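You operate a simulated robot arm through the tools that you are given. There is no shell and no other tool. Be economical: measure what you need, move in short steps, check, and stop when the job is done.

The job below is to be done with a simulated robot arm. You get a single attempt, and the scene is never put back.

JOB
Slide the drawer divider to its mark and put the teal and green rolls on either side of it.
Fine: it is in the tape drawer; shut the drawer after.

The check looks at the end state, three seconds after you hand in, the way a careful person would. Anything else that was tipped, shoved, dropped, spilled or broken makes it a failure.

ROBOT AND FRAMES
A 6-joint arm with a two-finger parallel gripper, fixed in place. Base frame: the origin is at the foot of the arm, x ahead of it, y to its left, z up. Units: m, rad, N and s.
With the tool pointing down near the work surface it reaches from about 0.18 to 0.76 m from the base axis. Its first joint turns from -2.897 to 2.897 rad. Payload 3.91 kg.
The TCP is the grasp point between the finger pads, 0.03 m short of the fingertips. In the tool frame z runs along the fingers and y along their closing line. Largest opening 0.11 m; finger width 0.02, thickness 0.01; the body of the gripper, 0.048 by 0.112 m, starts 0.055 m behind the TCP.
Orientation is that of the tool frame in the base frame, as a unit quaternion [x, y, z, w]. With the fingers straight down and closing along the base's y, the tool's x points along the base's -x, its y along +y and its z along -z.

CONTROLS
- The arm moves only by the tool send_rows. Its argument "steps" is a list of rows, each a list of 7 numbers: the shift along the tool's x, y, z in units of 200 mm (1.0 is 200 mm), then the turn, a rotation vector about the tool's x, y, z in units of 90 degrees (1.0 is 90 degrees), then the opening in per cent of the stroke, from 0 (shut) to 100 (fully open). In form: [[x, y, z, rx, ry, rz, jaw], ...]. A call has 1 to 20 rows; each row is the pose to reach, as a shift and turn from the pose commanded when the call began, along the tool's axes at that moment. A call with a number of a shift or a turn outside -1 to 1 is refused whole. Rows are played at 5 a second. More than 0.05 m and 0.15 rad between two rows, or a gripper value outside its range, and nothing of the call is played. Where a pose cannot be reached the arm comes as near as it can. A force on the tool above 40 N (or 10 N above the force at the start of the call, whichever is more), or a blocked arm, ends the call early, and 0.2 s more pass. The fingers move at their own pace (about 0.045 m/s each) and stop on an object; they squeeze with about 27 N. The grip force told is the motor's: it shows also when the fingers shut on nothing. Time passes only in rows, and 0.2 s behind the last, so rows that repeat a pose let the fingers close. It gives the time, the measured TCP pose, the force on the tool (base axes), the opening and the grip force at its end, in the units of the frame above (readings bear some noise).
- Cameras (640 x 400 px; columns grow to the right, rows downward): "scene" is fixed at [0.2175, 0.4891, 1.2129]; the picture's right is [-0.88, -0.48, 0.00], its down [-0.24, 0.43, -0.87] and it looks along [0.42, -0.76, -0.49] (base axes); focal length 351 px, centre (320, 200). "wrist" rides on the gripper at [0.071, 0.022, -0.107] in the tool frame; the picture's right is [-0.29, 0.96, 0.00], its down [-0.76, -0.23, -0.61] and it looks along [-0.58, -0.18, 0.79] (tool axes); focal length 243 px, centre (320, 200). There is no depth. A picture from a camera that has moved, and an enlarged one, comes with that camera's place and axes in the base frame and with its lens. The place of the scene camera against the robot may be out by one fixed shift of up to 0.018 m in any direction.
- capture(camera): a new picture of that camera. The clock stands still meanwhile.
- lift_body(by): slides the trunk up (or, below 0, down) by that many m; the arm rides with it, the base frame stays. It gives what a move gives, with no picture.
- close_up(camera, box): a new picture of the part [left, top, right, bottom] of that camera's present view, enlarged. The clock stands still meanwhile.
- hand_in(): hands the job in; it is judged then, once.

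Work in short steps. Places have to be worked out from the pictures, the camera data and where the tool is seen: move nearer, look again, correct. Check each grasp and each placing, and mend what went wrong. You have 120 turns and 84 pictures in all, those below and enlarged ones among them. Open the gripper and draw the arm clear of the work before you hand the job in, unless the task says otherwise; then end with one line.

The tools are called after ">>>" by a JSON object that holds its "method" and its "body". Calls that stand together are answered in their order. send_rows: Moves the arm, as the interface text tells. Its arguments: {"type":"object","properties":{"steps":{"type":"array"}},"required":["steps"]} The other tools are called the same way: lift_body (by) slides the trunk up or down; capture (camera) takes a picture; close_up (camera, box) takes an enlarged picture of a part of a camera's view; hand_in () hands the job in.

At the start:

```text
t: 0.0
ee_pos: [0.3374, -0.2966, 1.0083]
tcp_rot: [0.0, 1.0, 0.0, 0.0]
force: [-0.8, 0.4, -0.9]
finger_gap: 0.1097
finger_force: 0.0
trunk travel left (down, up): [-0.475, 0.115]
```

scene: 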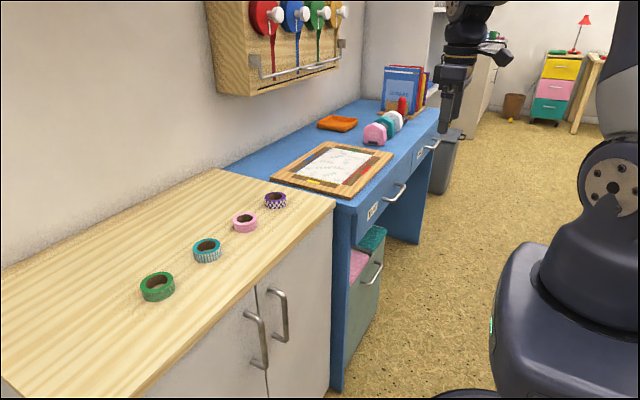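
wrist: 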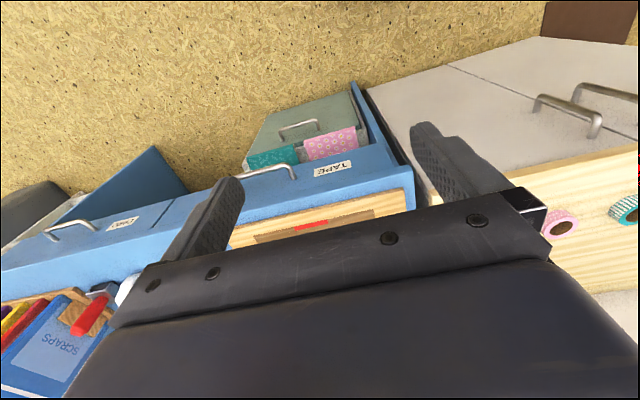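

The tape drawer is the near one in the blue desk, facing -x, with its handle at about (0.46, -0.40). The rolls lie at x≈0.645, with green at y≈0.25 and teal at y≈0.14. I'll enlarge both areas.

>>> {"method": "close_up", "body": {"camera": "scene", "box": [320, 120, 480, 220]}}

>>> {"method": "close_up", "body": {"camera": "scene", "box": [120, 180, 300, 310]}}

>>> {"method": "close_up", "body": {"camera": "wrist", "box": [180, 80, 440, 260]}}

```text
4.00 times, centred on (400, 170) of scene
camera zoom: at [0.2175, 0.4891, 1.2129], right [-0.88, -0.48, 0.0], down [-0.24, 0.43, -0.87], along [0.42, -0.76, -0.49], focal length 1404 px, centre (0, 320)
```

zoom: 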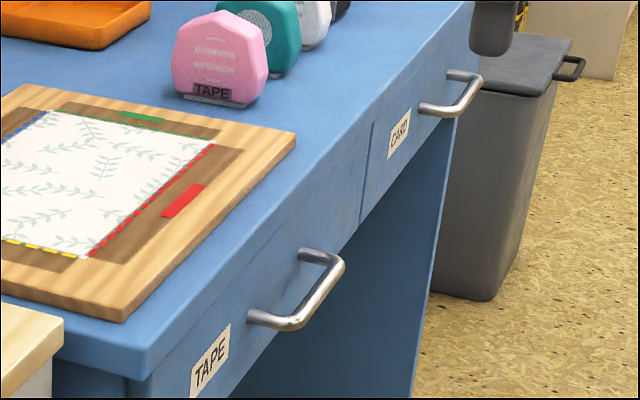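

```text
3.08 times, centred on (210, 245) of scene
camera zoom: at [0.2175, 0.4891, 1.2129], right [-0.88, -0.48, 0.0], down [-0.24, 0.43, -0.87], along [0.42, -0.76, -0.49], focal length 1080 px, centre (658, 62)
```

zoom: 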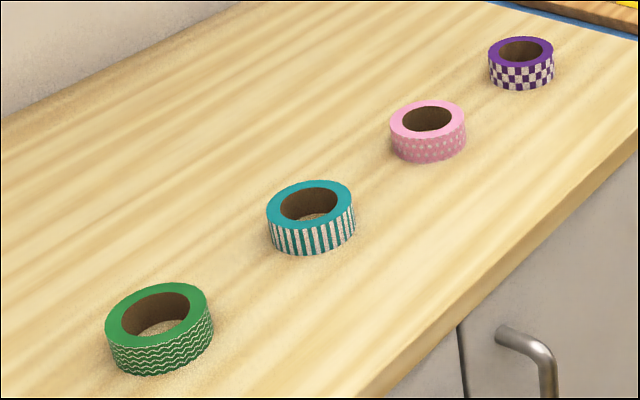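

```text
2.22 times, centred on (310, 170) of wrist
camera zoom: at [0.2665, -0.2754, 1.1151], right [0.29, 0.96, 0.0], down [0.76, -0.23, 0.61], along [0.58, -0.18, -0.79], focal length 539 px, centre (342, 267)
```

zoom: 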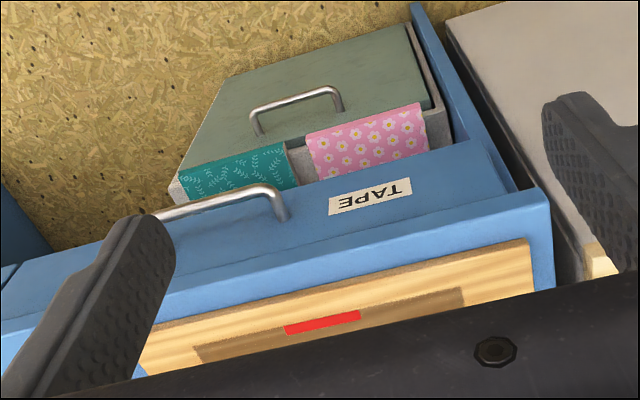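

The handle bar works out to x≈0.465, y from -0.41 to -0.52, z≈0.70. The desk top is at about 0.785 and its front at x≈0.497. I'll turn the tool 90° so it closes along x, and move above and in front of the handle.

>>> {"method": "send_rows", "body": {"steps": [[-0.035, -0.07, 0.04, 0, 0, 0.0833, 100], [-0.07, -0.14, 0.08, 0, 0, 0.1667, 100], [-0.105, -0.21, 0.12, 0, 0, 0.25, 100], [-0.14, -0.28, 0.16, 0, 0, 0.3333, 100], [-0.175, -0.35, 0.2, 0, 0, 0.4167, 100], [-0.21, -0.42, 0.24, 0, 0, 0.5, 100], [-0.245, -0.49, 0.28, 0, 0, 0.5833, 100], [-0.28, -0.56, 0.32, 0, 0, 0.6667, 100], [-0.315, -0.63, 0.36, 0, 0, 0.75, 100], [-0.35, -0.7, 0.4, 0, 0, 0.8333, 100], [-0.385, -0.77, 0.44, 0, 0, 0.9167, 100], [-0.415, -0.84, 0.48, 0, 0, 1, 100]]}}

>>> {"method": "capture", "body": {"camera": "wrist"}}

>>> {"method": "capture", "body": {"camera": "scene"}}

```text
t: 2.6
ee_pos: [0.4217, -0.466, 0.9127]
tcp_rot: [0.709, 0.705, 0.0, 0.0]
force: [1.0, 0.2, -0.4]
finger_gap: 0.11
finger_force: 0.0
trunk travel left (down, up): [-0.475, 0.115]
```

```text
78 pictures are left
camera wrist: at [0.4427, -0.3943, 1.019], right [0.96, -0.29, 0.0], down [-0.23, -0.76, 0.61], along [-0.18, -0.58, -0.79], focal length 243 px, centre (320, 200)
```

wrist: 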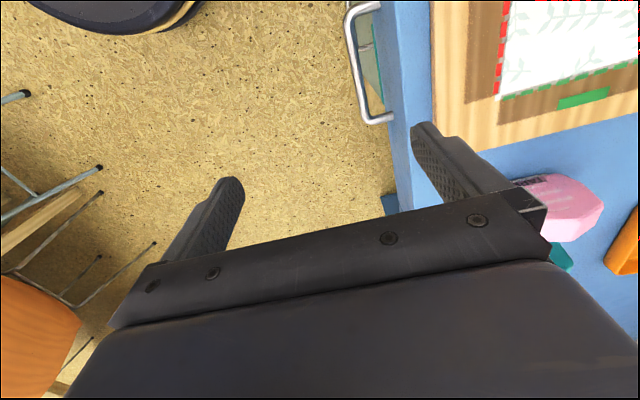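

```text
77 pictures are left
```

scene: 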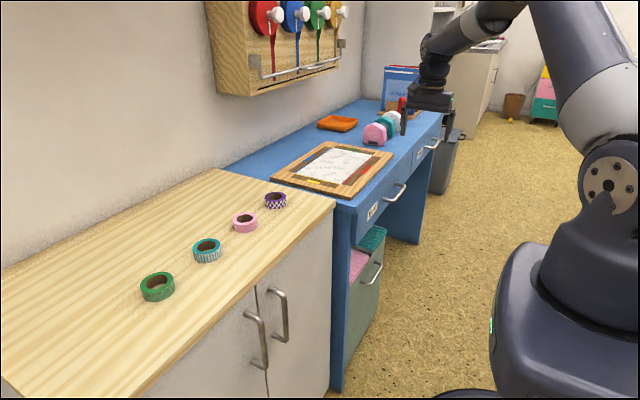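

From this view the bar is at x≈0.472 and the drawer front at x≈0.503, so the gap's middle is near 0.489. I'll move down partway with the +x finger over the gap and then look again.

>>> {"method": "send_rows", "body": {"steps": [[0.02, 0.02, 0.15, 0, 0, 0, 100], [0.025, 0.035, 0.35, 0, 0, 0, 100], [0.025, 0.035, 0.5, 0, 0, 0, 100], [0.025, 0.035, 0.66, 0, 0, 0, 100], [0.025, 0.035, 0.66, 0, 0, 0, 100]]}}

>>> {"method": "capture", "body": {"camera": "wrist"}}

>>> {"method": "close_up", "body": {"camera": "scene", "box": [340, 120, 468, 200]}}

```text
t: 3.8
ee_pos: [0.4272, -0.4611, 0.78]
tcp_rot: [0.707, 0.708, 0.001, 0.001]
force: [1.1, -0.4, 0.5]
finger_gap: 0.1101
finger_force: 0.0
trunk travel left (down, up): [-0.475, 0.115]
```

```text
76 pictures are left
camera wrist: at [0.4487, -0.3891, 0.8869], right [0.96, -0.29, 0.0], down [-0.23, -0.76, 0.61], along [-0.18, -0.58, -0.79], focal length 243 px, centre (320, 200)
```

wrist: 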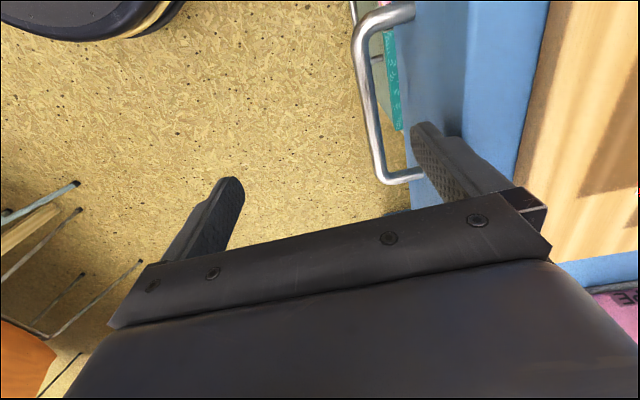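

```text
5.00 times, centred on (404, 160) of scene
camera zoom: at [0.2175, 0.4891, 1.2129], right [-0.88, -0.48, 0.0], down [-0.24, 0.43, -0.87], along [0.42, -0.76, -0.49], focal length 1755 px, centre (-100, 400)
```

zoom: 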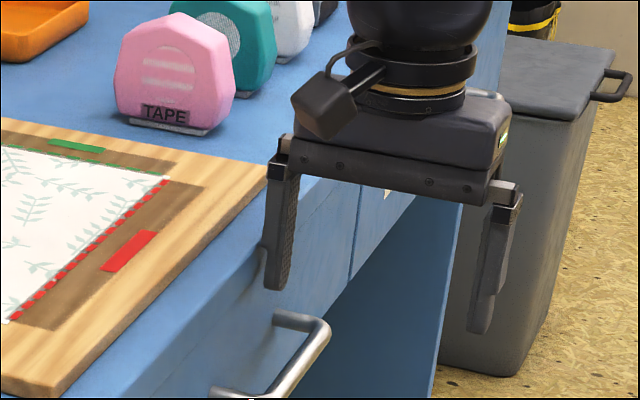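

The finger is at about x=0.487 and still lined up with the gap. I'll go down another 4 cm and check.

>>> {"method": "send_rows", "body": {"steps": [[0, 0, 0.1, 0, 0, 0, 100], [0, 0, 0.18, 0, 0, 0, 100], [0, 0, 0.18, 0, 0, 0, 100]]}}

>>> {"method": "capture", "body": {"camera": "wrist"}}

>>> {"method": "close_up", "body": {"camera": "scene", "box": [340, 130, 468, 210]}}

```text
t: 4.6
ee_pos: [0.4285, -0.4602, 0.7451]
tcp_rot: [0.707, 0.707, 0.0, 0.0]
force: [0.7, -0.3, -0.4]
finger_gap: 0.1102
finger_force: 0.0
trunk travel left (down, up): [-0.475, 0.115]
```

```text
74 pictures are left
camera wrist: at [0.4492, -0.3888, 0.8511], right [0.96, -0.29, 0.0], down [-0.23, -0.76, 0.61], along [-0.18, -0.58, -0.79], focal length 243 px, centre (320, 200)
```

wrist: 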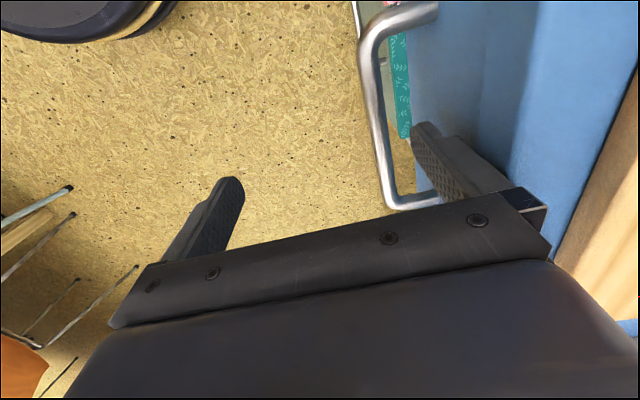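

```text
5.00 times, centred on (404, 170) of scene
camera zoom: at [0.2175, 0.4891, 1.2129], right [-0.88, -0.48, 0.0], down [-0.24, 0.43, -0.87], along [0.42, -0.76, -0.49], focal length 1755 px, centre (-100, 350)
```

zoom: 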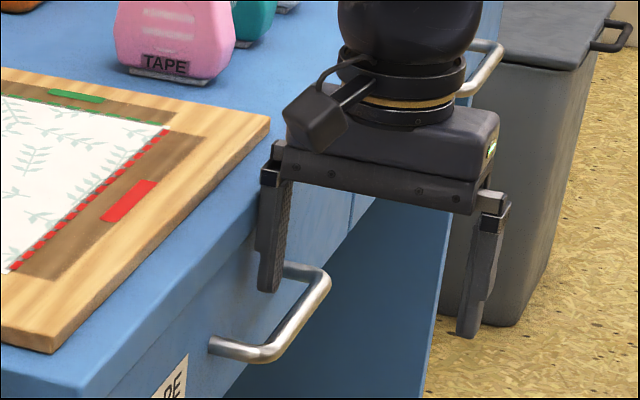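

The finger is over the gap between bar and front. I'll lower it in to z≈0.705.

>>> {"method": "send_rows", "body": {"steps": [[0, 0, 0.1, 0, 0, 0, 100], [0, 0, 0.2, 0, 0, 0, 100], [0, 0, 0.2, 0, 0, 0, 100]]}}

>>> {"method": "capture", "body": {"camera": "wrist"}}

>>> {"method": "close_up", "body": {"camera": "scene", "box": [340, 130, 468, 210]}}

```text
t: 5.4
ee_pos: [0.428, -0.4601, 0.7026]
tcp_rot: [0.707, 0.707, 0.001, -0.001]
force: [0.1, 0.3, 0.4]
finger_gap: 0.1102
finger_force: 0.0
trunk travel left (down, up): [-0.475, 0.115]
```

```text
72 pictures are left
camera wrist: at [0.4493, -0.3892, 0.81], right [0.96, -0.29, 0.0], down [-0.23, -0.76, 0.61], along [-0.18, -0.58, -0.79], focal length 243 px, centre (320, 200)
```

wrist: 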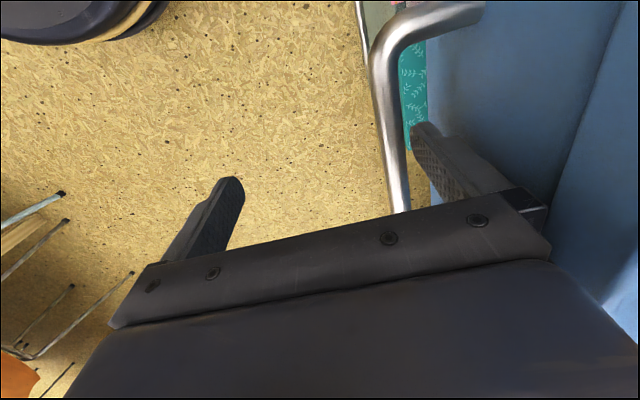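

```text
5.00 times, centred on (404, 170) of scene
camera zoom: at [0.2175, 0.4891, 1.2129], right [-0.88, -0.48, 0.0], down [-0.24, 0.43, -0.87], along [0.42, -0.76, -0.49], focal length 1755 px, centre (-100, 350)
```

zoom: 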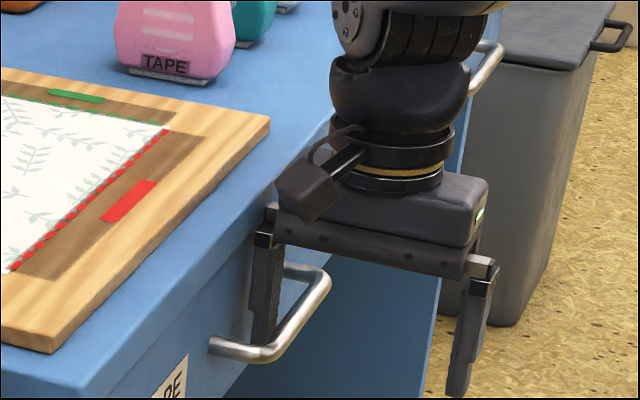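

The finger is hooked behind the bar. I'll pull gently toward -x by about 10 cm.

>>> {"method": "send_rows", "body": {"steps": [[0, -0.05, 0, 0, 0, 0, 100], [0, -0.12, 0, 0, 0, 0, 100], [0, -0.2, 0, 0, 0, 0, 100], [0, -0.28, 0, 0, 0, 0, 100], [0, -0.36, 0, 0, 0, 0, 100], [0, -0.44, 0, 0, 0, 0, 100], [0, -0.5, 0, 0, 0, 0, 100]]}}

>>> {"method": "capture", "body": {"camera": "scene"}}

```text
t: 7.0
ee_pos: [0.3285, -0.4603, 0.7035]
tcp_rot: [0.707, 0.707, 0.0, 0.0]
force: [0.1, 0.0, 0.2]
finger_gap: 0.1098
finger_force: 0.1
trunk travel left (down, up): [-0.475, 0.115]
```

```text
70 pictures are left
```

scene: 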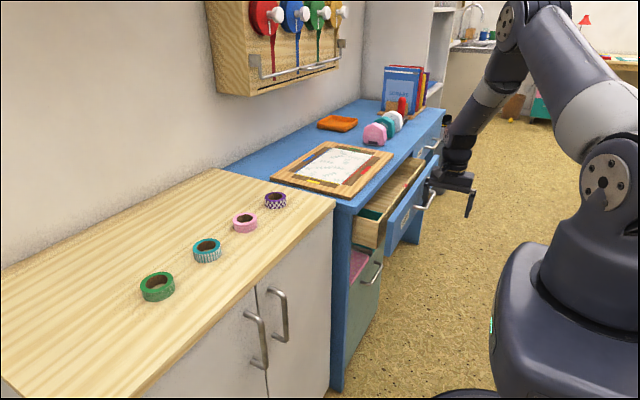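

The drawer slides easily. I'll pull it further, gently, to find its stop.

>>> {"method": "send_rows", "body": {"steps": [[0, -0.07, 0, 0, 0, 0, 100], [0, -0.14, 0, 0, 0, 0, 100], [0, -0.21, 0, 0, 0, 0, 100], [0, -0.28, 0, 0, 0, 0, 100], [0, -0.35, 0, 0, 0, 0, 100], [0, -0.42, 0, 0, 0, 0, 100], [0, -0.49, 0, 0, 0, 0, 100], [0, -0.55, 0, 0, 0, 0, 100], [0, -0.55, 0, 0, 0, 0, 100]]}}

>>> {"method": "capture", "body": {"camera": "scene"}}

>>> {"method": "capture", "body": {"camera": "wrist"}}

```text
t: 9.0
ee_pos: [0.2176, -0.4605, 0.7035]
tcp_rot: [0.707, 0.707, 0.0, 0.0]
force: [-0.2, 0.0, 0.2]
finger_gap: 0.1102
finger_force: 0.0
trunk travel left (down, up): [-0.475, 0.115]
```

```text
69 pictures are left
```

scene: 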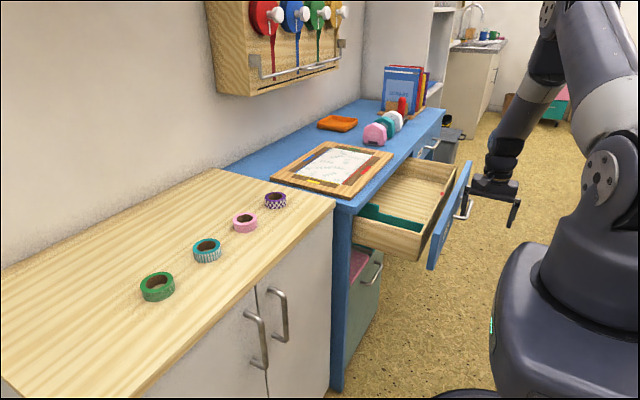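

```text
68 pictures are left
camera wrist: at [0.2389, -0.3885, 0.8112], right [0.96, -0.29, 0.0], down [-0.23, -0.76, 0.61], along [-0.18, -0.58, -0.79], focal length 243 px, centre (320, 200)
```

wrist: 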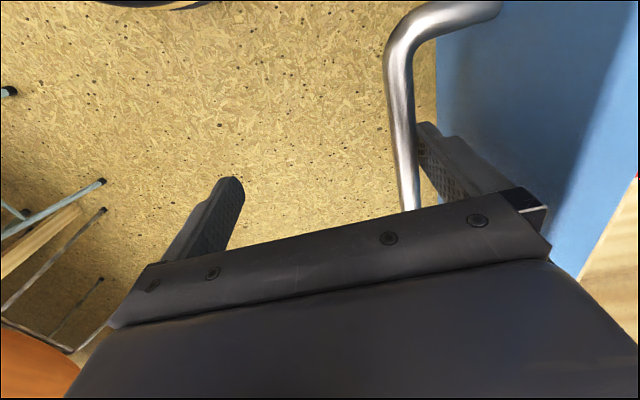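

The drawer is open about 20 cm and a green divider shows inside. I'll enlarge the drawer.

>>> {"method": "close_up", "body": {"camera": "scene", "box": [344, 150, 488, 240]}}

```text
4.44 times, centred on (416, 195) of scene
camera zoom: at [0.2175, 0.4891, 1.2129], right [-0.88, -0.48, 0.0], down [-0.24, 0.43, -0.87], along [0.42, -0.76, -0.49], focal length 1560 px, centre (-107, 222)
```

zoom: 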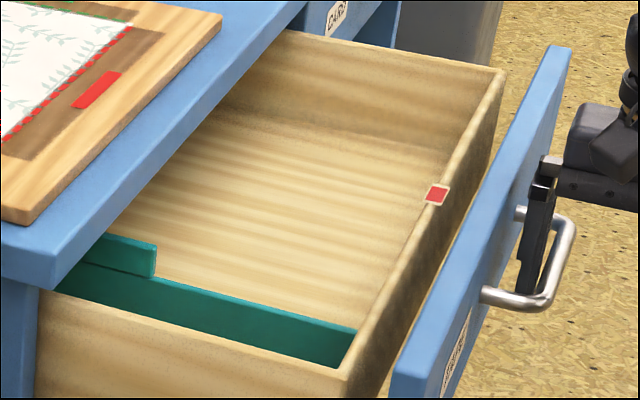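

The divider lies front-to-back near the +y end, and a red mark sits on the front wall. I'll unhook the finger and rise.

>>> {"method": "send_rows", "body": {"steps": [[0, 0.04, 0, 0, 0, 0, 100], [0, 0.04, -0.1, 0, 0, 0, 100], [0, 0.04, -0.25, 0, 0, 0, 100], [0, 0.04, -0.45, 0, 0, 0, 100], [0, 0.04, -0.65, 0, 0, 0, 100], [0, 0.04, -0.85, 0, 0, 0, 100], [0, 0.04, -1, 0, 0, 0, 100]]}}

>>> {"method": "send_rows", "body": {"steps": [[0.03, 0.05, -0.02, 0, 0, -0.0833, 100], [0.06, 0.1, -0.04, 0, 0, -0.1667, 100], [0.09, 0.15, -0.06, 0, 0, -0.25, 100], [0.12, 0.2, -0.08, 0, 0, -0.3333, 100], [0.15, 0.25, -0.1, 0, 0, -0.4167, 100], [0.18, 0.3, -0.12, 0, 0, -0.5, 100], [0.21, 0.35, -0.14, 0, 0, -0.5833, 100], [0.24, 0.4, -0.16, 0, 0, -0.6667, 100], [0.27, 0.45, -0.18, 0, 0, -0.75, 100], [0.3, 0.5, -0.2, 0, 0, -0.8333, 100], [0.33, 0.55, -0.22, 0, 0, -0.9167, 100], [0.36, 0.6, -0.24, 0, 0, -1, 100]]}}

>>> {"method": "capture", "body": {"camera": "wrist"}}

```text
t: 10.6
ee_pos: [0.2261, -0.4594, 0.9059]
tcp_rot: [0.708, 0.707, 0.001, -0.001]
force: [-0.2, 0.7, 0.0]
finger_gap: 0.1099
finger_force: 0.0
trunk travel left (down, up): [-0.475, 0.115]
```

```text
t: 13.2
ee_pos: [0.346, -0.3879, 0.953]
tcp_rot: [-0.001, 1.0, 0.0, 0.0]
force: [0.4, -0.4, -0.1]
finger_gap: 0.1102
finger_force: 0.0
trunk travel left (down, up): [-0.475, 0.115]
```

```text
66 pictures are left
camera wrist: at [0.2743, -0.3663, 1.0595], right [0.29, 0.96, 0.0], down [0.76, -0.23, 0.61], along [0.58, -0.18, -0.79], focal length 243 px, centre (320, 200)
```

wrist: 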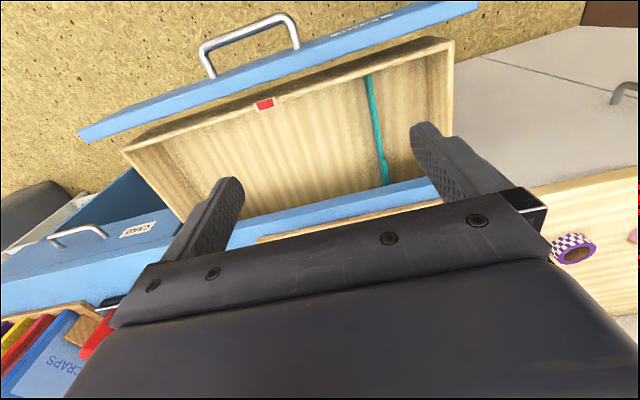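

>>> {"method": "close_up", "body": {"camera": "wrist", "box": [110, 20, 470, 245]}}

```text
1.78 times, centred on (290, 132) of wrist
camera zoom: at [0.2743, -0.3663, 1.0595], right [0.29, 0.96, 0.0], down [0.76, -0.23, 0.61], along [0.58, -0.18, -0.79], focal length 431 px, centre (373, 320)
```

zoom: 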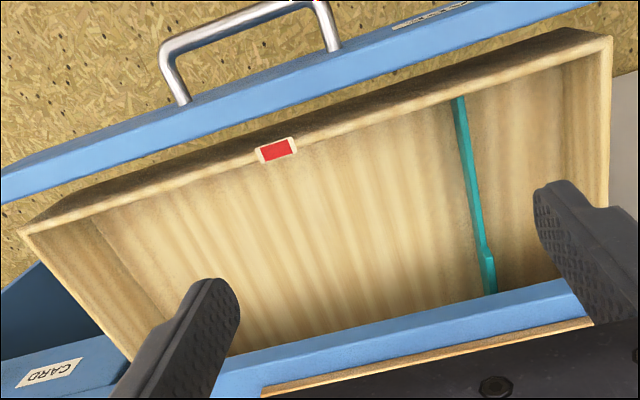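

The divider is at y≈-0.325 and the mark at y≈-0.463. Its taller tab starts at x≈0.47 and runs back under the desk, so the drawer needs to come out further. I'll pull from inside the front wall with shut fingers.

>>> {"method": "send_rows", "body": {"steps": [[-0.06, -0.1, 0.1, 0, 0, 0, 50], [-0.14, -0.2, 0.25, 0, 0, 0, 0], [-0.22, -0.3, 0.4, 0, 0, 0, 0], [-0.27, -0.36, 0.55, 0, 0, 0, 0], [-0.27, -0.36, 0.7, 0, 0, 0, 0], [-0.27, -0.36, 0.85, 0, 0, 0, 0], [-0.27, -0.36, 0.85, 0, 0, 0, 0]]}}

>>> {"method": "close_up", "body": {"camera": "scene", "box": [344, 150, 488, 240]}}

>>> {"method": "capture", "body": {"camera": "wrist"}}

```text
t: 14.8
ee_pos: [0.4016, -0.4613, 0.7825]
tcp_rot: [-0.001, 1.0, 0.0, 0.0]
force: [-0.7, 0.5, 0.6]
finger_gap: 0.0002
finger_force: 27.1
trunk travel left (down, up): [-0.475, 0.115]
```

```text
4.44 times, centred on (416, 195) of scene
camera zoom: at [0.2175, 0.4891, 1.2129], right [-0.88, -0.48, 0.0], down [-0.24, 0.43, -0.87], along [0.42, -0.76, -0.49], focal length 1560 px, centre (-107, 222)
```

zoom: 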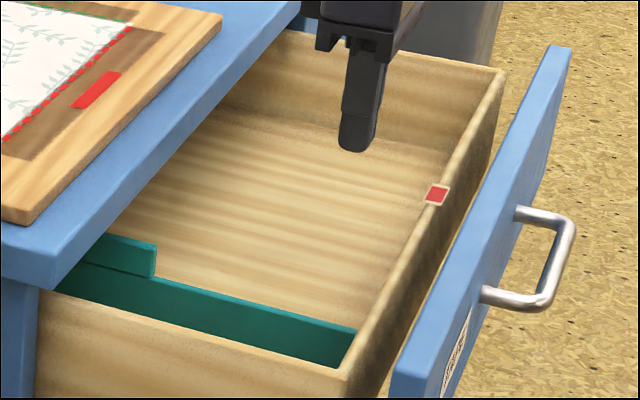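

```text
63 pictures are left
camera wrist: at [0.3293, -0.4396, 0.8887], right [0.29, 0.96, 0.0], down [0.76, -0.23, 0.61], along [0.58, -0.18, -0.79], focal length 243 px, centre (320, 200)
```

wrist: 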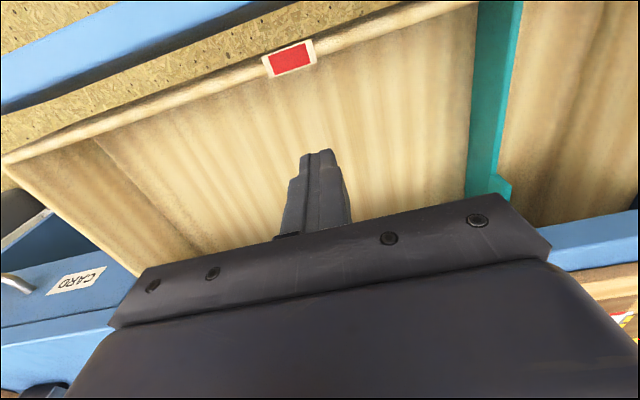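

The fingers are over the drawer's middle and just behind the front wall. I'll lower them 4.5 cm and pull toward -x.

>>> {"method": "send_rows", "body": {"steps": [[0, 0, 0.1, 0, 0, 0, 0], [0, 0, 0.2, 0, 0, 0, 0], [0, 0, 0.235, 0, 0, 0, 0], [0.1, 0, 0.235, 0, 0, 0, 0], [0.18, 0, 0.235, 0, 0, 0, 0], [0.24, 0, 0.235, 0, 0, 0, 0], [0.3, 0, 0.235, 0, 0, 0, 0], [0.36, 0, 0.235, 0, 0, 0, 0], [0.42, 0, 0.235, 0, 0, 0, 0], [0.48, 0, 0.235, 0, 0, 0, 0], [0.54, 0, 0.235, 0, 0, 0, 0], [0.54, 0, 0.235, 0, 0, 0, 0]]}}

>>> {"method": "capture", "body": {"camera": "scene"}}

>>> {"method": "capture", "body": {"camera": "wrist"}}

```text
t: 17.4
ee_pos: [0.2926, -0.4599, 0.7355]
tcp_rot: [-0.001, 1.0, 0.0, 0.0]
force: [0.4, -0.8, -0.4]
finger_gap: 0.0
finger_force: 27.1
trunk travel left (down, up): [-0.475, 0.115]
```

```text
62 pictures are left
```

scene: 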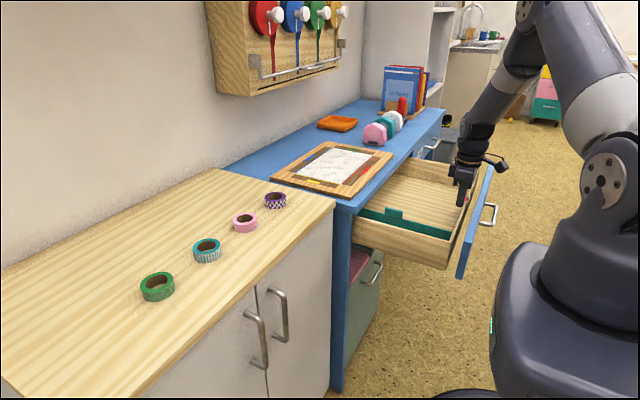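

```text
61 pictures are left
camera wrist: at [0.2202, -0.4385, 0.8422], right [0.29, 0.96, 0.0], down [0.76, -0.23, 0.61], along [0.58, -0.18, -0.79], focal length 243 px, centre (320, 200)
```

wrist: 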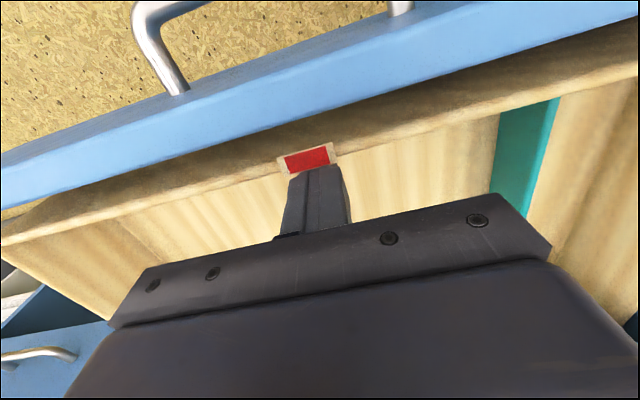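

The drawer came out a further 6.5 cm or so and the tab is fully out from under the desk. I'll rise and look at the divider.

>>> {"method": "send_rows", "body": {"steps": [[-0.05, 0, 0, 0, 0, 0, 0], [-0.05, 0, -0.2, 0, 0, 0, 0], [-0.1, 0.1, -0.4, 0, 0, 0, 20], [-0.15, 0.2, -0.6, 0, 0, 0, 40], [-0.2, 0.3, -0.8, 0, 0, 0, 50], [-0.2, 0.4, -0.95, 0, 0, 0, 50]]}}

>>> {"method": "close_up", "body": {"camera": "scene", "box": [344, 160, 504, 260]}}

>>> {"method": "capture", "body": {"camera": "wrist"}}

```text
t: 18.8
ee_pos: [0.3309, -0.3797, 0.9265]
tcp_rot: [0.0, 1.0, 0.0, 0.0]
force: [-0.3, 0.5, -0.4]
finger_gap: 0.0549
finger_force: 0.0
trunk travel left (down, up): [-0.475, 0.115]
```

```text
4.00 times, centred on (424, 210) of scene
camera zoom: at [0.2175, 0.4891, 1.2129], right [-0.88, -0.48, 0.0], down [-0.24, 0.43, -0.87], along [0.42, -0.76, -0.49], focal length 1404 px, centre (-96, 160)
```

zoom: 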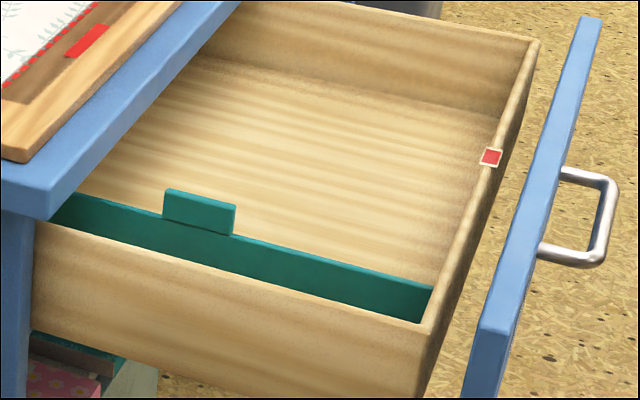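

```text
59 pictures are left
camera wrist: at [0.26, -0.3578, 1.0325], right [0.29, 0.96, 0.0], down [0.76, -0.23, 0.61], along [0.58, -0.18, -0.79], focal length 243 px, centre (320, 200)
```

wrist: 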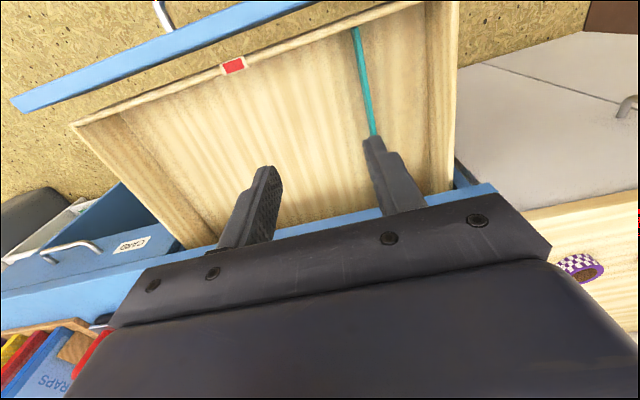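

The tab spans about x 0.403–0.455 at y≈-0.326, with its top near z 0.72. I'll go above it with the gripper half open and check before going down.

>>> {"method": "send_rows", "body": {"steps": [[-0.12, 0.07, 0.1, 0, 0, 0, 50], [-0.24, 0.14, 0.2, 0, 0, 0, 50], [-0.36, 0.2, 0.35, 0, 0, 0, 50], [-0.49, 0.27, 0.5, 0, 0, 0, 50], [-0.49, 0.27, 0.68, 0, 0, 0, 50], [-0.49, 0.27, 0.68, 0, 0, 0, 50]]}}

>>> {"method": "close_up", "body": {"camera": "scene", "box": [344, 140, 488, 230]}}

>>> {"method": "capture", "body": {"camera": "wrist"}}

```text
t: 20.2
ee_pos: [0.4315, -0.3262, 0.7881]
tcp_rot: [0.001, 1.0, 0.0, 0.0]
force: [-0.2, -0.4, 0.0]
finger_gap: 0.0552
finger_force: 0.1
trunk travel left (down, up): [-0.475, 0.115]
```

```text
4.44 times, centred on (416, 185) of scene
camera zoom: at [0.2175, 0.4891, 1.2129], right [-0.88, -0.48, 0.0], down [-0.24, 0.43, -0.87], along [0.42, -0.76, -0.49], focal length 1560 px, centre (-107, 267)
```

zoom: 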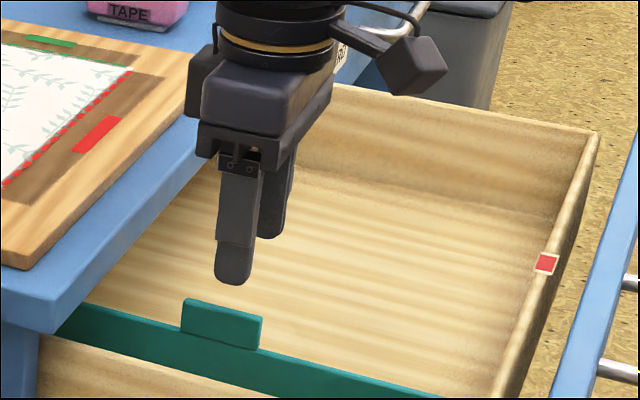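

```text
57 pictures are left
camera wrist: at [0.3594, -0.304, 0.8954], right [0.29, 0.96, 0.0], down [0.76, -0.23, 0.61], along [0.58, -0.18, -0.79], focal length 243 px, centre (320, 200)
```

wrist: 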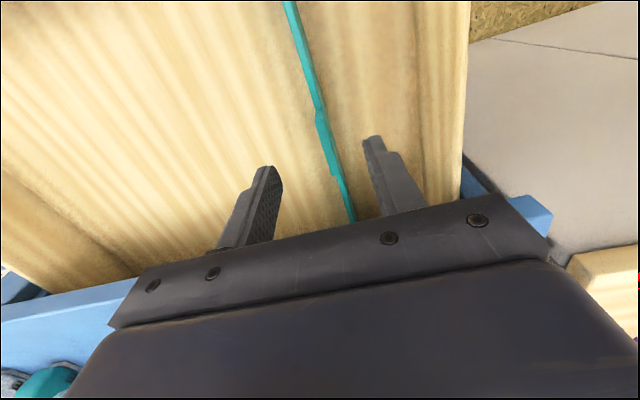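

The tab lies between the fingers. I'll go down to z≈0.725 and close.

>>> {"method": "send_rows", "body": {"steps": [[-0.005, 0, 0.12, 0, 0, 0, 50], [-0.01, 0, 0.24, 0, 0, 0, 50], [-0.01, 0, 0.31, 0, 0, 0, 50], [-0.01, 0, 0.31, 0, 0, 0, 30], [-0.01, 0, 0.31, 0, 0, 0, 0], [-0.01, 0, 0.31, 0, 0, 0, 0], [-0.01, 0, 0.31, 0, 0, 0, 0], [-0.01, 0, 0.31, 0, 0, 0, 0]]}}

>>> {"method": "close_up", "body": {"camera": "scene", "box": [344, 140, 488, 230]}}

```text
t: 22.0
ee_pos: [0.4317, -0.3258, 0.7265]
tcp_rot: [0.0, 1.0, -0.001, 0.001]
force: [0.0, -0.3, -2.1]
finger_gap: 0.0072
finger_force: 45.2
trunk travel left (down, up): [-0.475, 0.115]
```

```text
4.44 times, centred on (416, 185) of scene
camera zoom: at [0.2175, 0.4891, 1.2129], right [-0.88, -0.48, 0.0], down [-0.24, 0.43, -0.87], along [0.42, -0.76, -0.49], focal length 1560 px, centre (-107, 267)
```

zoom: 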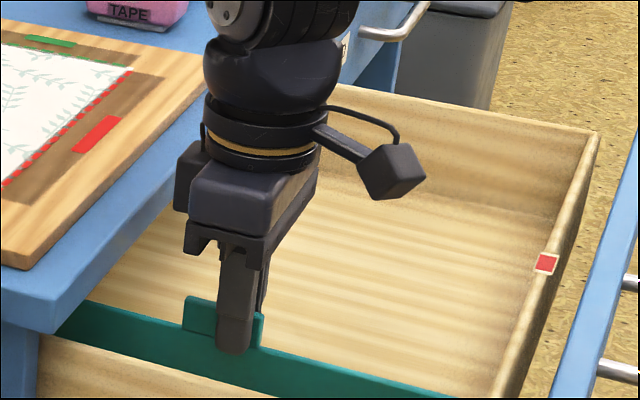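

The tab is gripped and measures 7 mm thick. I'll slide it along -y to y≈-0.462.

>>> {"method": "send_rows", "body": {"steps": [[0, -0.05, 0, 0, 0, 0, 0], [0, -0.13, 0, 0, 0, 0, 0], [0, -0.21, 0, 0, 0, 0, 0], [0, -0.29, 0, 0, 0, 0, 0], [0, -0.37, 0, 0, 0, 0, 0], [0, -0.45, 0, 0, 0, 0, 0], [0, -0.53, 0, 0, 0, 0, 0], [0, -0.61, 0, 0, 0, 0, 0], [0, -0.683, 0, 0, 0, 0, 0], [0, -0.683, 0, 0, 0, 0, 0]]}}

>>> {"method": "close_up", "body": {"camera": "scene", "box": [344, 140, 504, 240]}}

>>> {"method": "capture", "body": {"camera": "wrist"}}

```text
t: 24.2
ee_pos: [0.432, -0.4641, 0.7268]
tcp_rot: [0.001, 1.0, 0.0, 0.0]
force: [-0.6, -0.1, -4.3]
finger_gap: 0.0074
finger_force: 45.0
trunk travel left (down, up): [-0.475, 0.115]
```

```text
4.00 times, centred on (424, 190) of scene
camera zoom: at [0.2175, 0.4891, 1.2129], right [-0.88, -0.48, 0.0], down [-0.24, 0.43, -0.87], along [0.42, -0.76, -0.49], focal length 1404 px, centre (-96, 240)
```

zoom: 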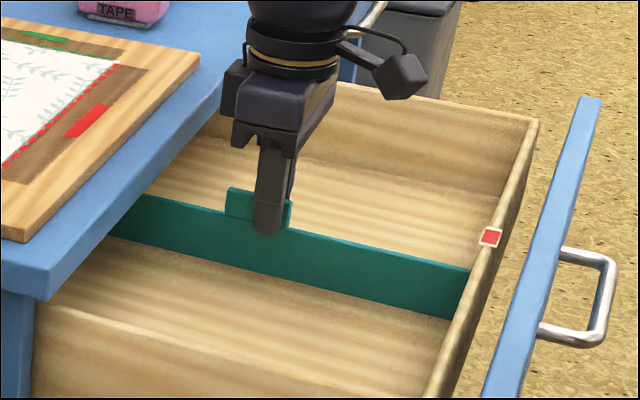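

```text
54 pictures are left
camera wrist: at [0.3609, -0.4421, 0.8339], right [0.29, 0.96, 0.0], down [0.76, -0.23, 0.61], along [0.58, -0.18, -0.79], focal length 243 px, centre (320, 200)
```

wrist: 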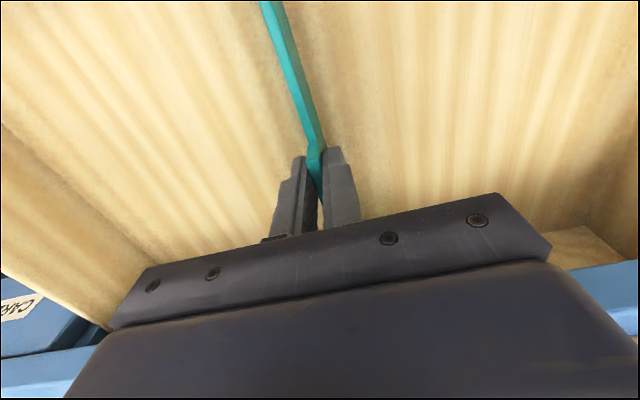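

The divider moved and stayed square. I'll release it, rise and check its alignment with the mark from above.

>>> {"method": "send_rows", "body": {"steps": [[0, 0, 0, 0, 0, 0, 25], [0, 0, 0, 0, 0, 0, 25], [0, 0, -0.2, 0, 0, 0, 25], [0.1, 0, -0.4, 0, 0, 0, 25], [0.25, 0, -0.6, 0, 0, 0, 25], [0.35, 0, -0.8, 0, 0, 0, 25], [0.45, 0, -0.9, 0, 0, 0, 25]]}}

>>> {"method": "close_up", "body": {"camera": "wrist", "box": [120, 0, 440, 200]}}

>>> {"method": "close_up", "body": {"camera": "scene", "box": [424, 170, 488, 210]}}

```text
t: 25.8
ee_pos: [0.3423, -0.4629, 0.9088]
tcp_rot: [-0.001, 1.0, 0.0, 0.0]
force: [0.6, -0.2, -0.3]
finger_gap: 0.0273
finger_force: 0.1
trunk travel left (down, up): [-0.475, 0.115]
```

```text
2.00 times, centred on (280, 100) of wrist
camera zoom: at [0.2708, -0.4412, 1.0146], right [0.29, 0.96, 0.0], down [0.76, -0.23, 0.61], along [0.58, -0.18, -0.79], focal length 485 px, centre (400, 400)
```

zoom: 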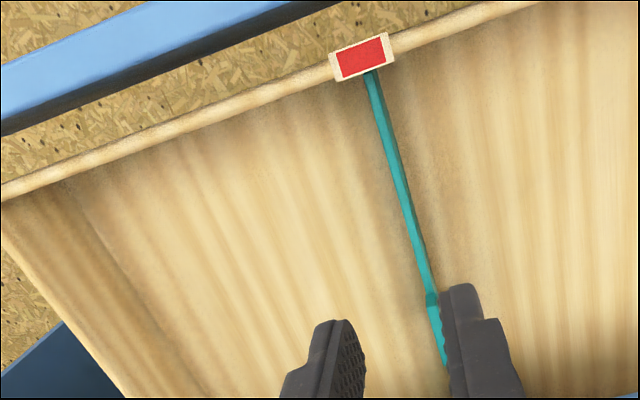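

```text
10.00 times, centred on (456, 190) of scene
camera zoom: at [0.2175, 0.4891, 1.2129], right [-0.88, -0.48, 0.0], down [-0.24, 0.43, -0.87], along [0.42, -0.76, -0.49], focal length 3509 px, centre (-1040, 300)
```

zoom: 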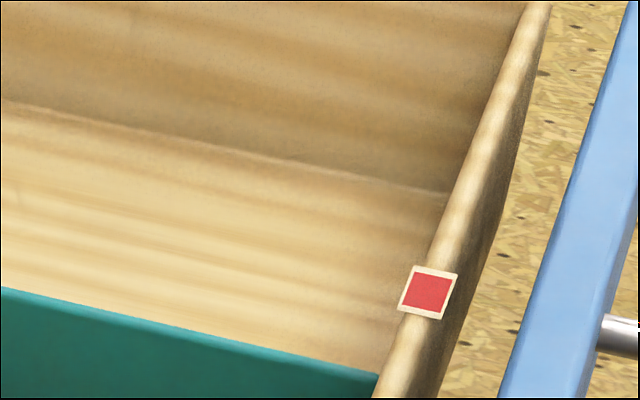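

The divider and mark agree to about 1 mm (y≈-0.463). Next I'll travel at height to the rolls, in four hops.

>>> {"method": "send_rows", "body": {"steps": [[0, 0, -0.1, 0, 0, 0, 80], [-0.09, 0.2, -0.15, 0, 0, 0, 80], [-0.18, 0.41, -0.2, 0, 0, 0, 80], [-0.28, 0.62, -0.2, 0, 0, 0, 80], [-0.375, 0.825, -0.2, 0, 0, 0, 80]]}}

>>> {"method": "send_rows", "body": {"steps": [[-0.09, 0.2, 0, 0, 0, 0, 80], [-0.18, 0.41, 0, 0, 0, 0, 80], [-0.28, 0.62, 0, 0, 0, 0, 80], [-0.375, 0.825, 0, 0, 0, 0, 80]]}}

>>> {"method": "send_rows", "body": {"steps": [[-0.09, 0.2, 0, 0, 0, 0, 80], [-0.18, 0.41, 0, 0, 0, 0, 80], [-0.28, 0.62, 0, 0, 0, 0, 80], [-0.375, 0.825, 0, 0, 0, 0, 80]]}}

>>> {"method": "send_rows", "body": {"steps": [[-0.09, 0.2, 0, 0, 0, 0, 80], [-0.18, 0.41, 0, 0, 0, 0, 80], [-0.28, 0.62, 0, 0, 0, 0, 80], [-0.35, 0.825, 0, 0, 0, 0, 80]]}}

>>> {"method": "capture", "body": {"camera": "wrist"}}

```text
t: 27.0
ee_pos: [0.4164, -0.2989, 0.947]
tcp_rot: [0.001, 1.0, 0.0, 0.0]
force: [-0.3, 0.0, -0.4]
finger_gap: 0.0878
finger_force: 0.1
trunk travel left (down, up): [-0.475, 0.115]
```

```text
t: 28.0
ee_pos: [0.4938, -0.1331, 0.9481]
tcp_rot: [0.001, 1.0, 0.0, 0.0]
force: [0.1, -0.4, -0.2]
finger_gap: 0.0882
finger_force: 0.0
trunk travel left (down, up): [-0.475, 0.115]
```

```text
t: 29.0
ee_pos: [0.5678, 0.0333, 0.9473]
tcp_rot: [0.001, 1.0, 0.0, 0.0]
force: [-0.8, -0.3, 0.3]
finger_gap: 0.088
finger_force: 0.1
trunk travel left (down, up): [-0.475, 0.115]
```

```text
t: 30.0
ee_pos: [0.6387, 0.1979, 0.9477]
tcp_rot: [0.0, 1.0, 0.0, 0.0]
force: [-0.8, -0.9, 0.2]
finger_gap: 0.0876
finger_force: 0.1
trunk travel left (down, up): [-0.475, 0.115]
```

```text
51 pictures are left
camera wrist: at [0.5666, 0.22, 1.0536], right [0.29, 0.96, 0.0], down [0.76, -0.23, 0.61], along [0.58, -0.18, -0.79], focal length 243 px, centre (320, 200)
```

wrist: 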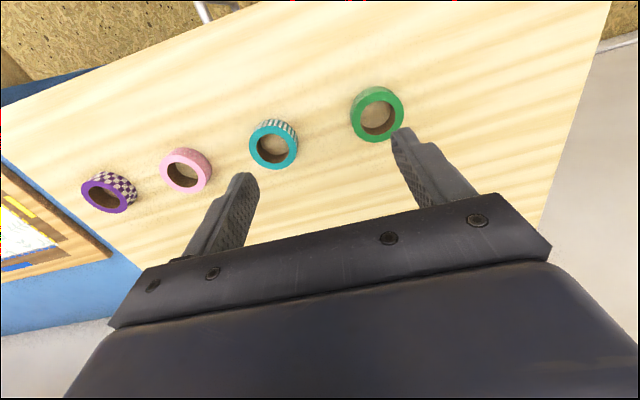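

Green is at about (0.652, 0.249) and teal at (0.652, 0.144), each roughly 5 cm across. I'll go above green.

>>> {"method": "send_rows", "body": {"steps": [[-0.03, 0.13, 0, 0, 0, 0, 80], [-0.065, 0.255, 0, 0, 0, 0, 80], [-0.065, 0.255, 0.15, 0, 0, 0, 80], [-0.065, 0.255, 0.3, 0, 0, 0, 80], [-0.065, 0.255, 0.3, 0, 0, 0, 80]]}}

>>> {"method": "capture", "body": {"camera": "wrist"}}

>>> {"method": "close_up", "body": {"camera": "scene", "box": [80, 220, 240, 320]}}

```text
t: 31.2
ee_pos: [0.6517, 0.2486, 0.8883]
tcp_rot: [0.001, 1.0, 0.0, 0.0]
force: [0.3, -0.1, 0.3]
finger_gap: 0.0881
finger_force: 0.0
trunk travel left (down, up): [-0.475, 0.115]
```

```text
50 pictures are left
camera wrist: at [0.5789, 0.2707, 0.9939], right [0.29, 0.96, 0.0], down [0.76, -0.23, 0.61], along [0.58, -0.18, -0.79], focal length 243 px, centre (320, 200)
```

wrist: 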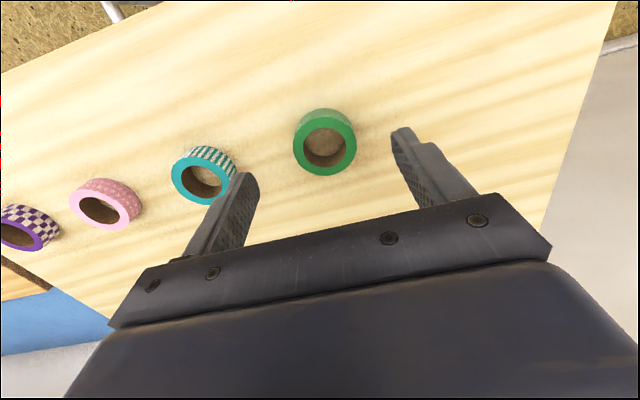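

```text
4.00 times, centred on (160, 270) of scene
camera zoom: at [0.2175, 0.4891, 1.2129], right [-0.88, -0.48, 0.0], down [-0.24, 0.43, -0.87], along [0.42, -0.76, -0.49], focal length 1404 px, centre (960, -80)
```

zoom: 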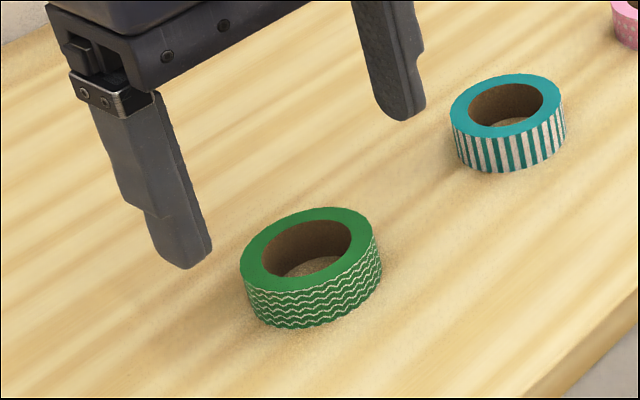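

Triangulating from two views puts green's centre at about (0.656, 0.250). I'll go down to z≈0.835 and close.

>>> {"method": "send_rows", "body": {"steps": [[-0.02, 0.008, 0.1, 0, 0, 0, 80], [-0.02, 0.008, 0.2, 0, 0, 0, 80], [-0.02, 0.008, 0.265, 0, 0, 0, 80], [-0.02, 0.008, 0.265, 0, 0, 0, 80]]}}

>>> {"method": "close_up", "body": {"camera": "scene", "box": [80, 220, 240, 320]}}

```text
t: 32.2
ee_pos: [0.6546, 0.2495, 0.8348]
tcp_rot: [0.0, 1.0, 0.0, 0.001]
force: [0.0, 0.1, -0.9]
finger_gap: 0.0881
finger_force: 0.1
trunk travel left (down, up): [-0.475, 0.115]
```

```text
4.00 times, centred on (160, 270) of scene
camera zoom: at [0.2175, 0.4891, 1.2129], right [-0.88, -0.48, 0.0], down [-0.24, 0.43, -0.87], along [0.42, -0.76, -0.49], focal length 1404 px, centre (960, -80)
```

zoom: 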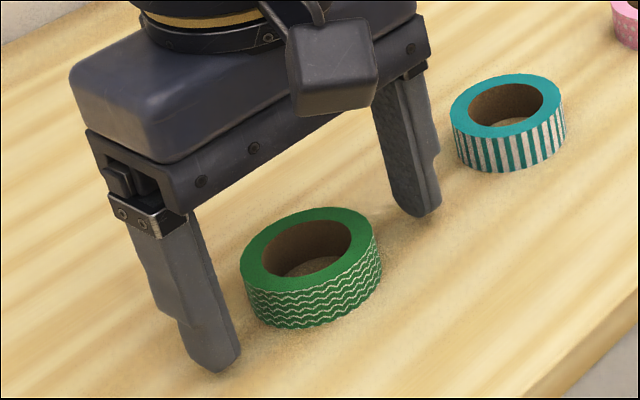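

The fingers are either side of the roll and near the surface. I'll close and lift a little.

>>> {"method": "send_rows", "body": {"steps": [[0, 0, 0.015, 0, 0, 0, 60], [0, 0, 0.015, 0, 0, 0, 30], [0, 0, 0.015, 0, 0, 0, 30], [0, 0, 0.015, 0, 0, 0, 30], [0, 0, 0.015, 0, 0, 0, 30], [0, 0, -0.1, 0, 0, 0, 30], [0, 0, -0.2, 0, 0, 0, 30]]}}

>>> {"method": "close_up", "body": {"camera": "scene", "box": [80, 180, 272, 300]}}

```text
t: 33.8
ee_pos: [0.6538, 0.2497, 0.8737]
tcp_rot: [0.0, 1.0, 0.0, 0.0]
force: [-1.1, 0.0, -0.4]
finger_gap: 0.0332
finger_force: 0.0
trunk travel left (down, up): [-0.475, 0.115]
```

```text
3.33 times, centred on (176, 240) of scene
camera zoom: at [0.2175, 0.4891, 1.2129], right [-0.88, -0.48, 0.0], down [-0.24, 0.43, -0.87], along [0.42, -0.76, -0.49], focal length 1170 px, centre (800, 67)
```

zoom: 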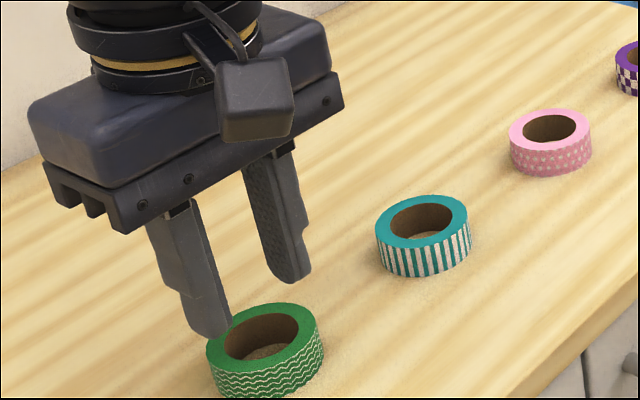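

The fingers closed to 33 mm without holding the roll, so I missed. I'll look from the wrist.

>>> {"method": "capture", "body": {"camera": "wrist"}}

>>> {"method": "capture", "body": {"camera": "scene"}}

```text
46 pictures are left
camera wrist: at [0.5821, 0.2709, 0.9812], right [0.29, 0.96, 0.0], down [0.76, -0.23, 0.61], along [0.58, -0.18, -0.79], focal length 243 px, centre (320, 200)
```

wrist: 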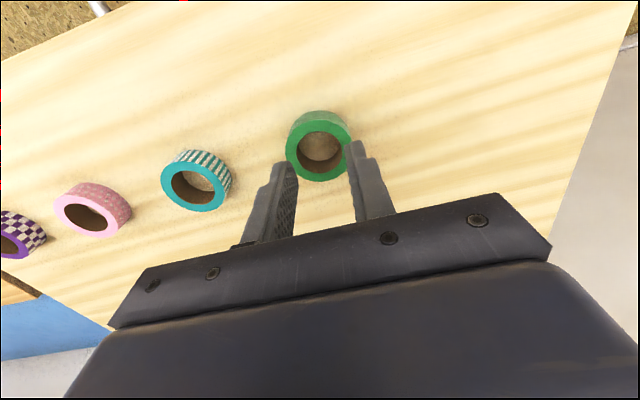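

```text
45 pictures are left
```

scene: 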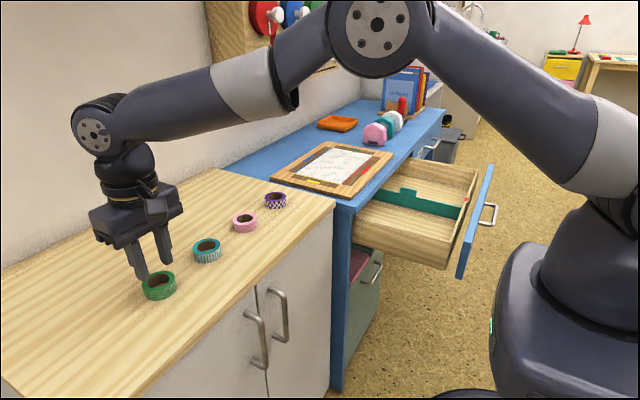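

The roll sits almost where it was, so I'll retry. This time I'll go down, close fully and read the grip before lifting.

>>> {"method": "send_rows", "body": {"steps": [[0, -0.01, 0, 0, 0, 0, 80], [0, -0.01, 0, 0, 0, 0, 80], [0, -0.01, 0.1, 0, 0, 0, 80], [0, -0.01, 0.2, 0, 0, 0, 80], [0, -0.01, 0.21, 0, 0, 0, 80], [0, -0.01, 0.21, 0, 0, 0, 45], [0, -0.01, 0.21, 0, 0, 0, 45], [0, -0.01, 0.21, 0, 0, 0, 45]]}}

>>> {"method": "close_up", "body": {"camera": "scene", "box": [80, 220, 240, 320]}}

>>> {"method": "close_up", "body": {"camera": "wrist", "box": [200, 50, 440, 200]}}

```text
t: 35.6
ee_pos: [0.654, 0.2459, 0.8318]
tcp_rot: [0.0, 1.0, -0.001, 0.0]
force: [0.7, 0.8, 0.3]
finger_gap: 0.0564
finger_force: 27.2
trunk travel left (down, up): [-0.475, 0.115]
```

```text
4.00 times, centred on (160, 270) of scene
camera zoom: at [0.2175, 0.4891, 1.2129], right [-0.88, -0.48, 0.0], down [-0.24, 0.43, -0.87], along [0.42, -0.76, -0.49], focal length 1404 px, centre (960, -80)
```

zoom: 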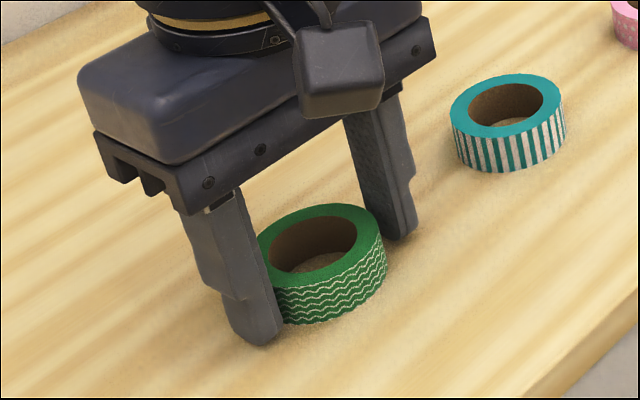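

```text
2.67 times, centred on (320, 125) of wrist
camera zoom: at [0.5827, 0.269, 0.9389], right [0.29, 0.96, 0.0], down [0.76, -0.23, 0.61], along [0.58, -0.18, -0.79], focal length 647 px, centre (320, 400)
```

zoom: 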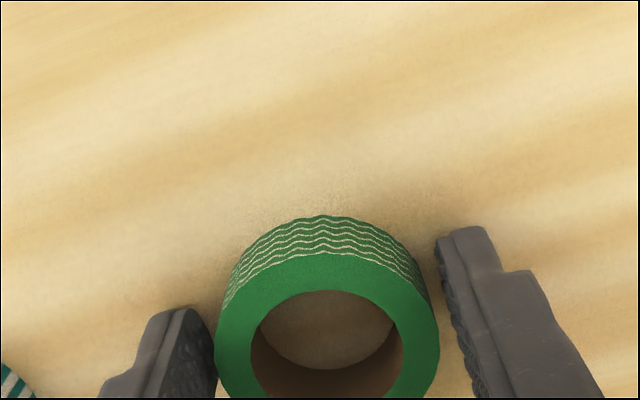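

It's held at a 56 mm gap with 27 N and is centred. I'll lift slowly with a firm close command.

>>> {"method": "send_rows", "body": {"steps": [[0, 0, 0, 0, 0, 0, 0], [0, 0, -0.01, 0, 0, 0, 0], [0, 0, -0.03, 0, 0, 0, 0], [0, 0, -0.06, 0, 0, 0, 0], [0, 0, -0.1, 0, 0, 0, 0]]}}

>>> {"method": "close_up", "body": {"camera": "scene", "box": [80, 220, 240, 320]}}

```text
t: 36.8
ee_pos: [0.6557, 0.2481, 0.8518]
tcp_rot: [0.0, 1.0, 0.0, 0.001]
force: [-0.5, 0.4, -0.7]
finger_gap: 0.0562
finger_force: 26.8
trunk travel left (down, up): [-0.475, 0.115]
```

```text
4.00 times, centred on (160, 270) of scene
camera zoom: at [0.2175, 0.4891, 1.2129], right [-0.88, -0.48, 0.0], down [-0.24, 0.43, -0.87], along [0.42, -0.76, -0.49], focal length 1404 px, centre (960, -80)
```

zoom: 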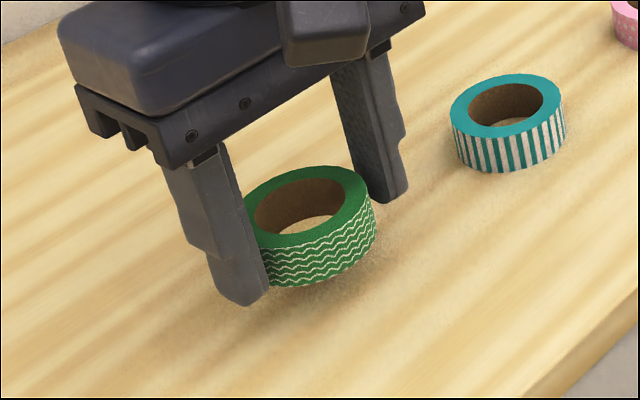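

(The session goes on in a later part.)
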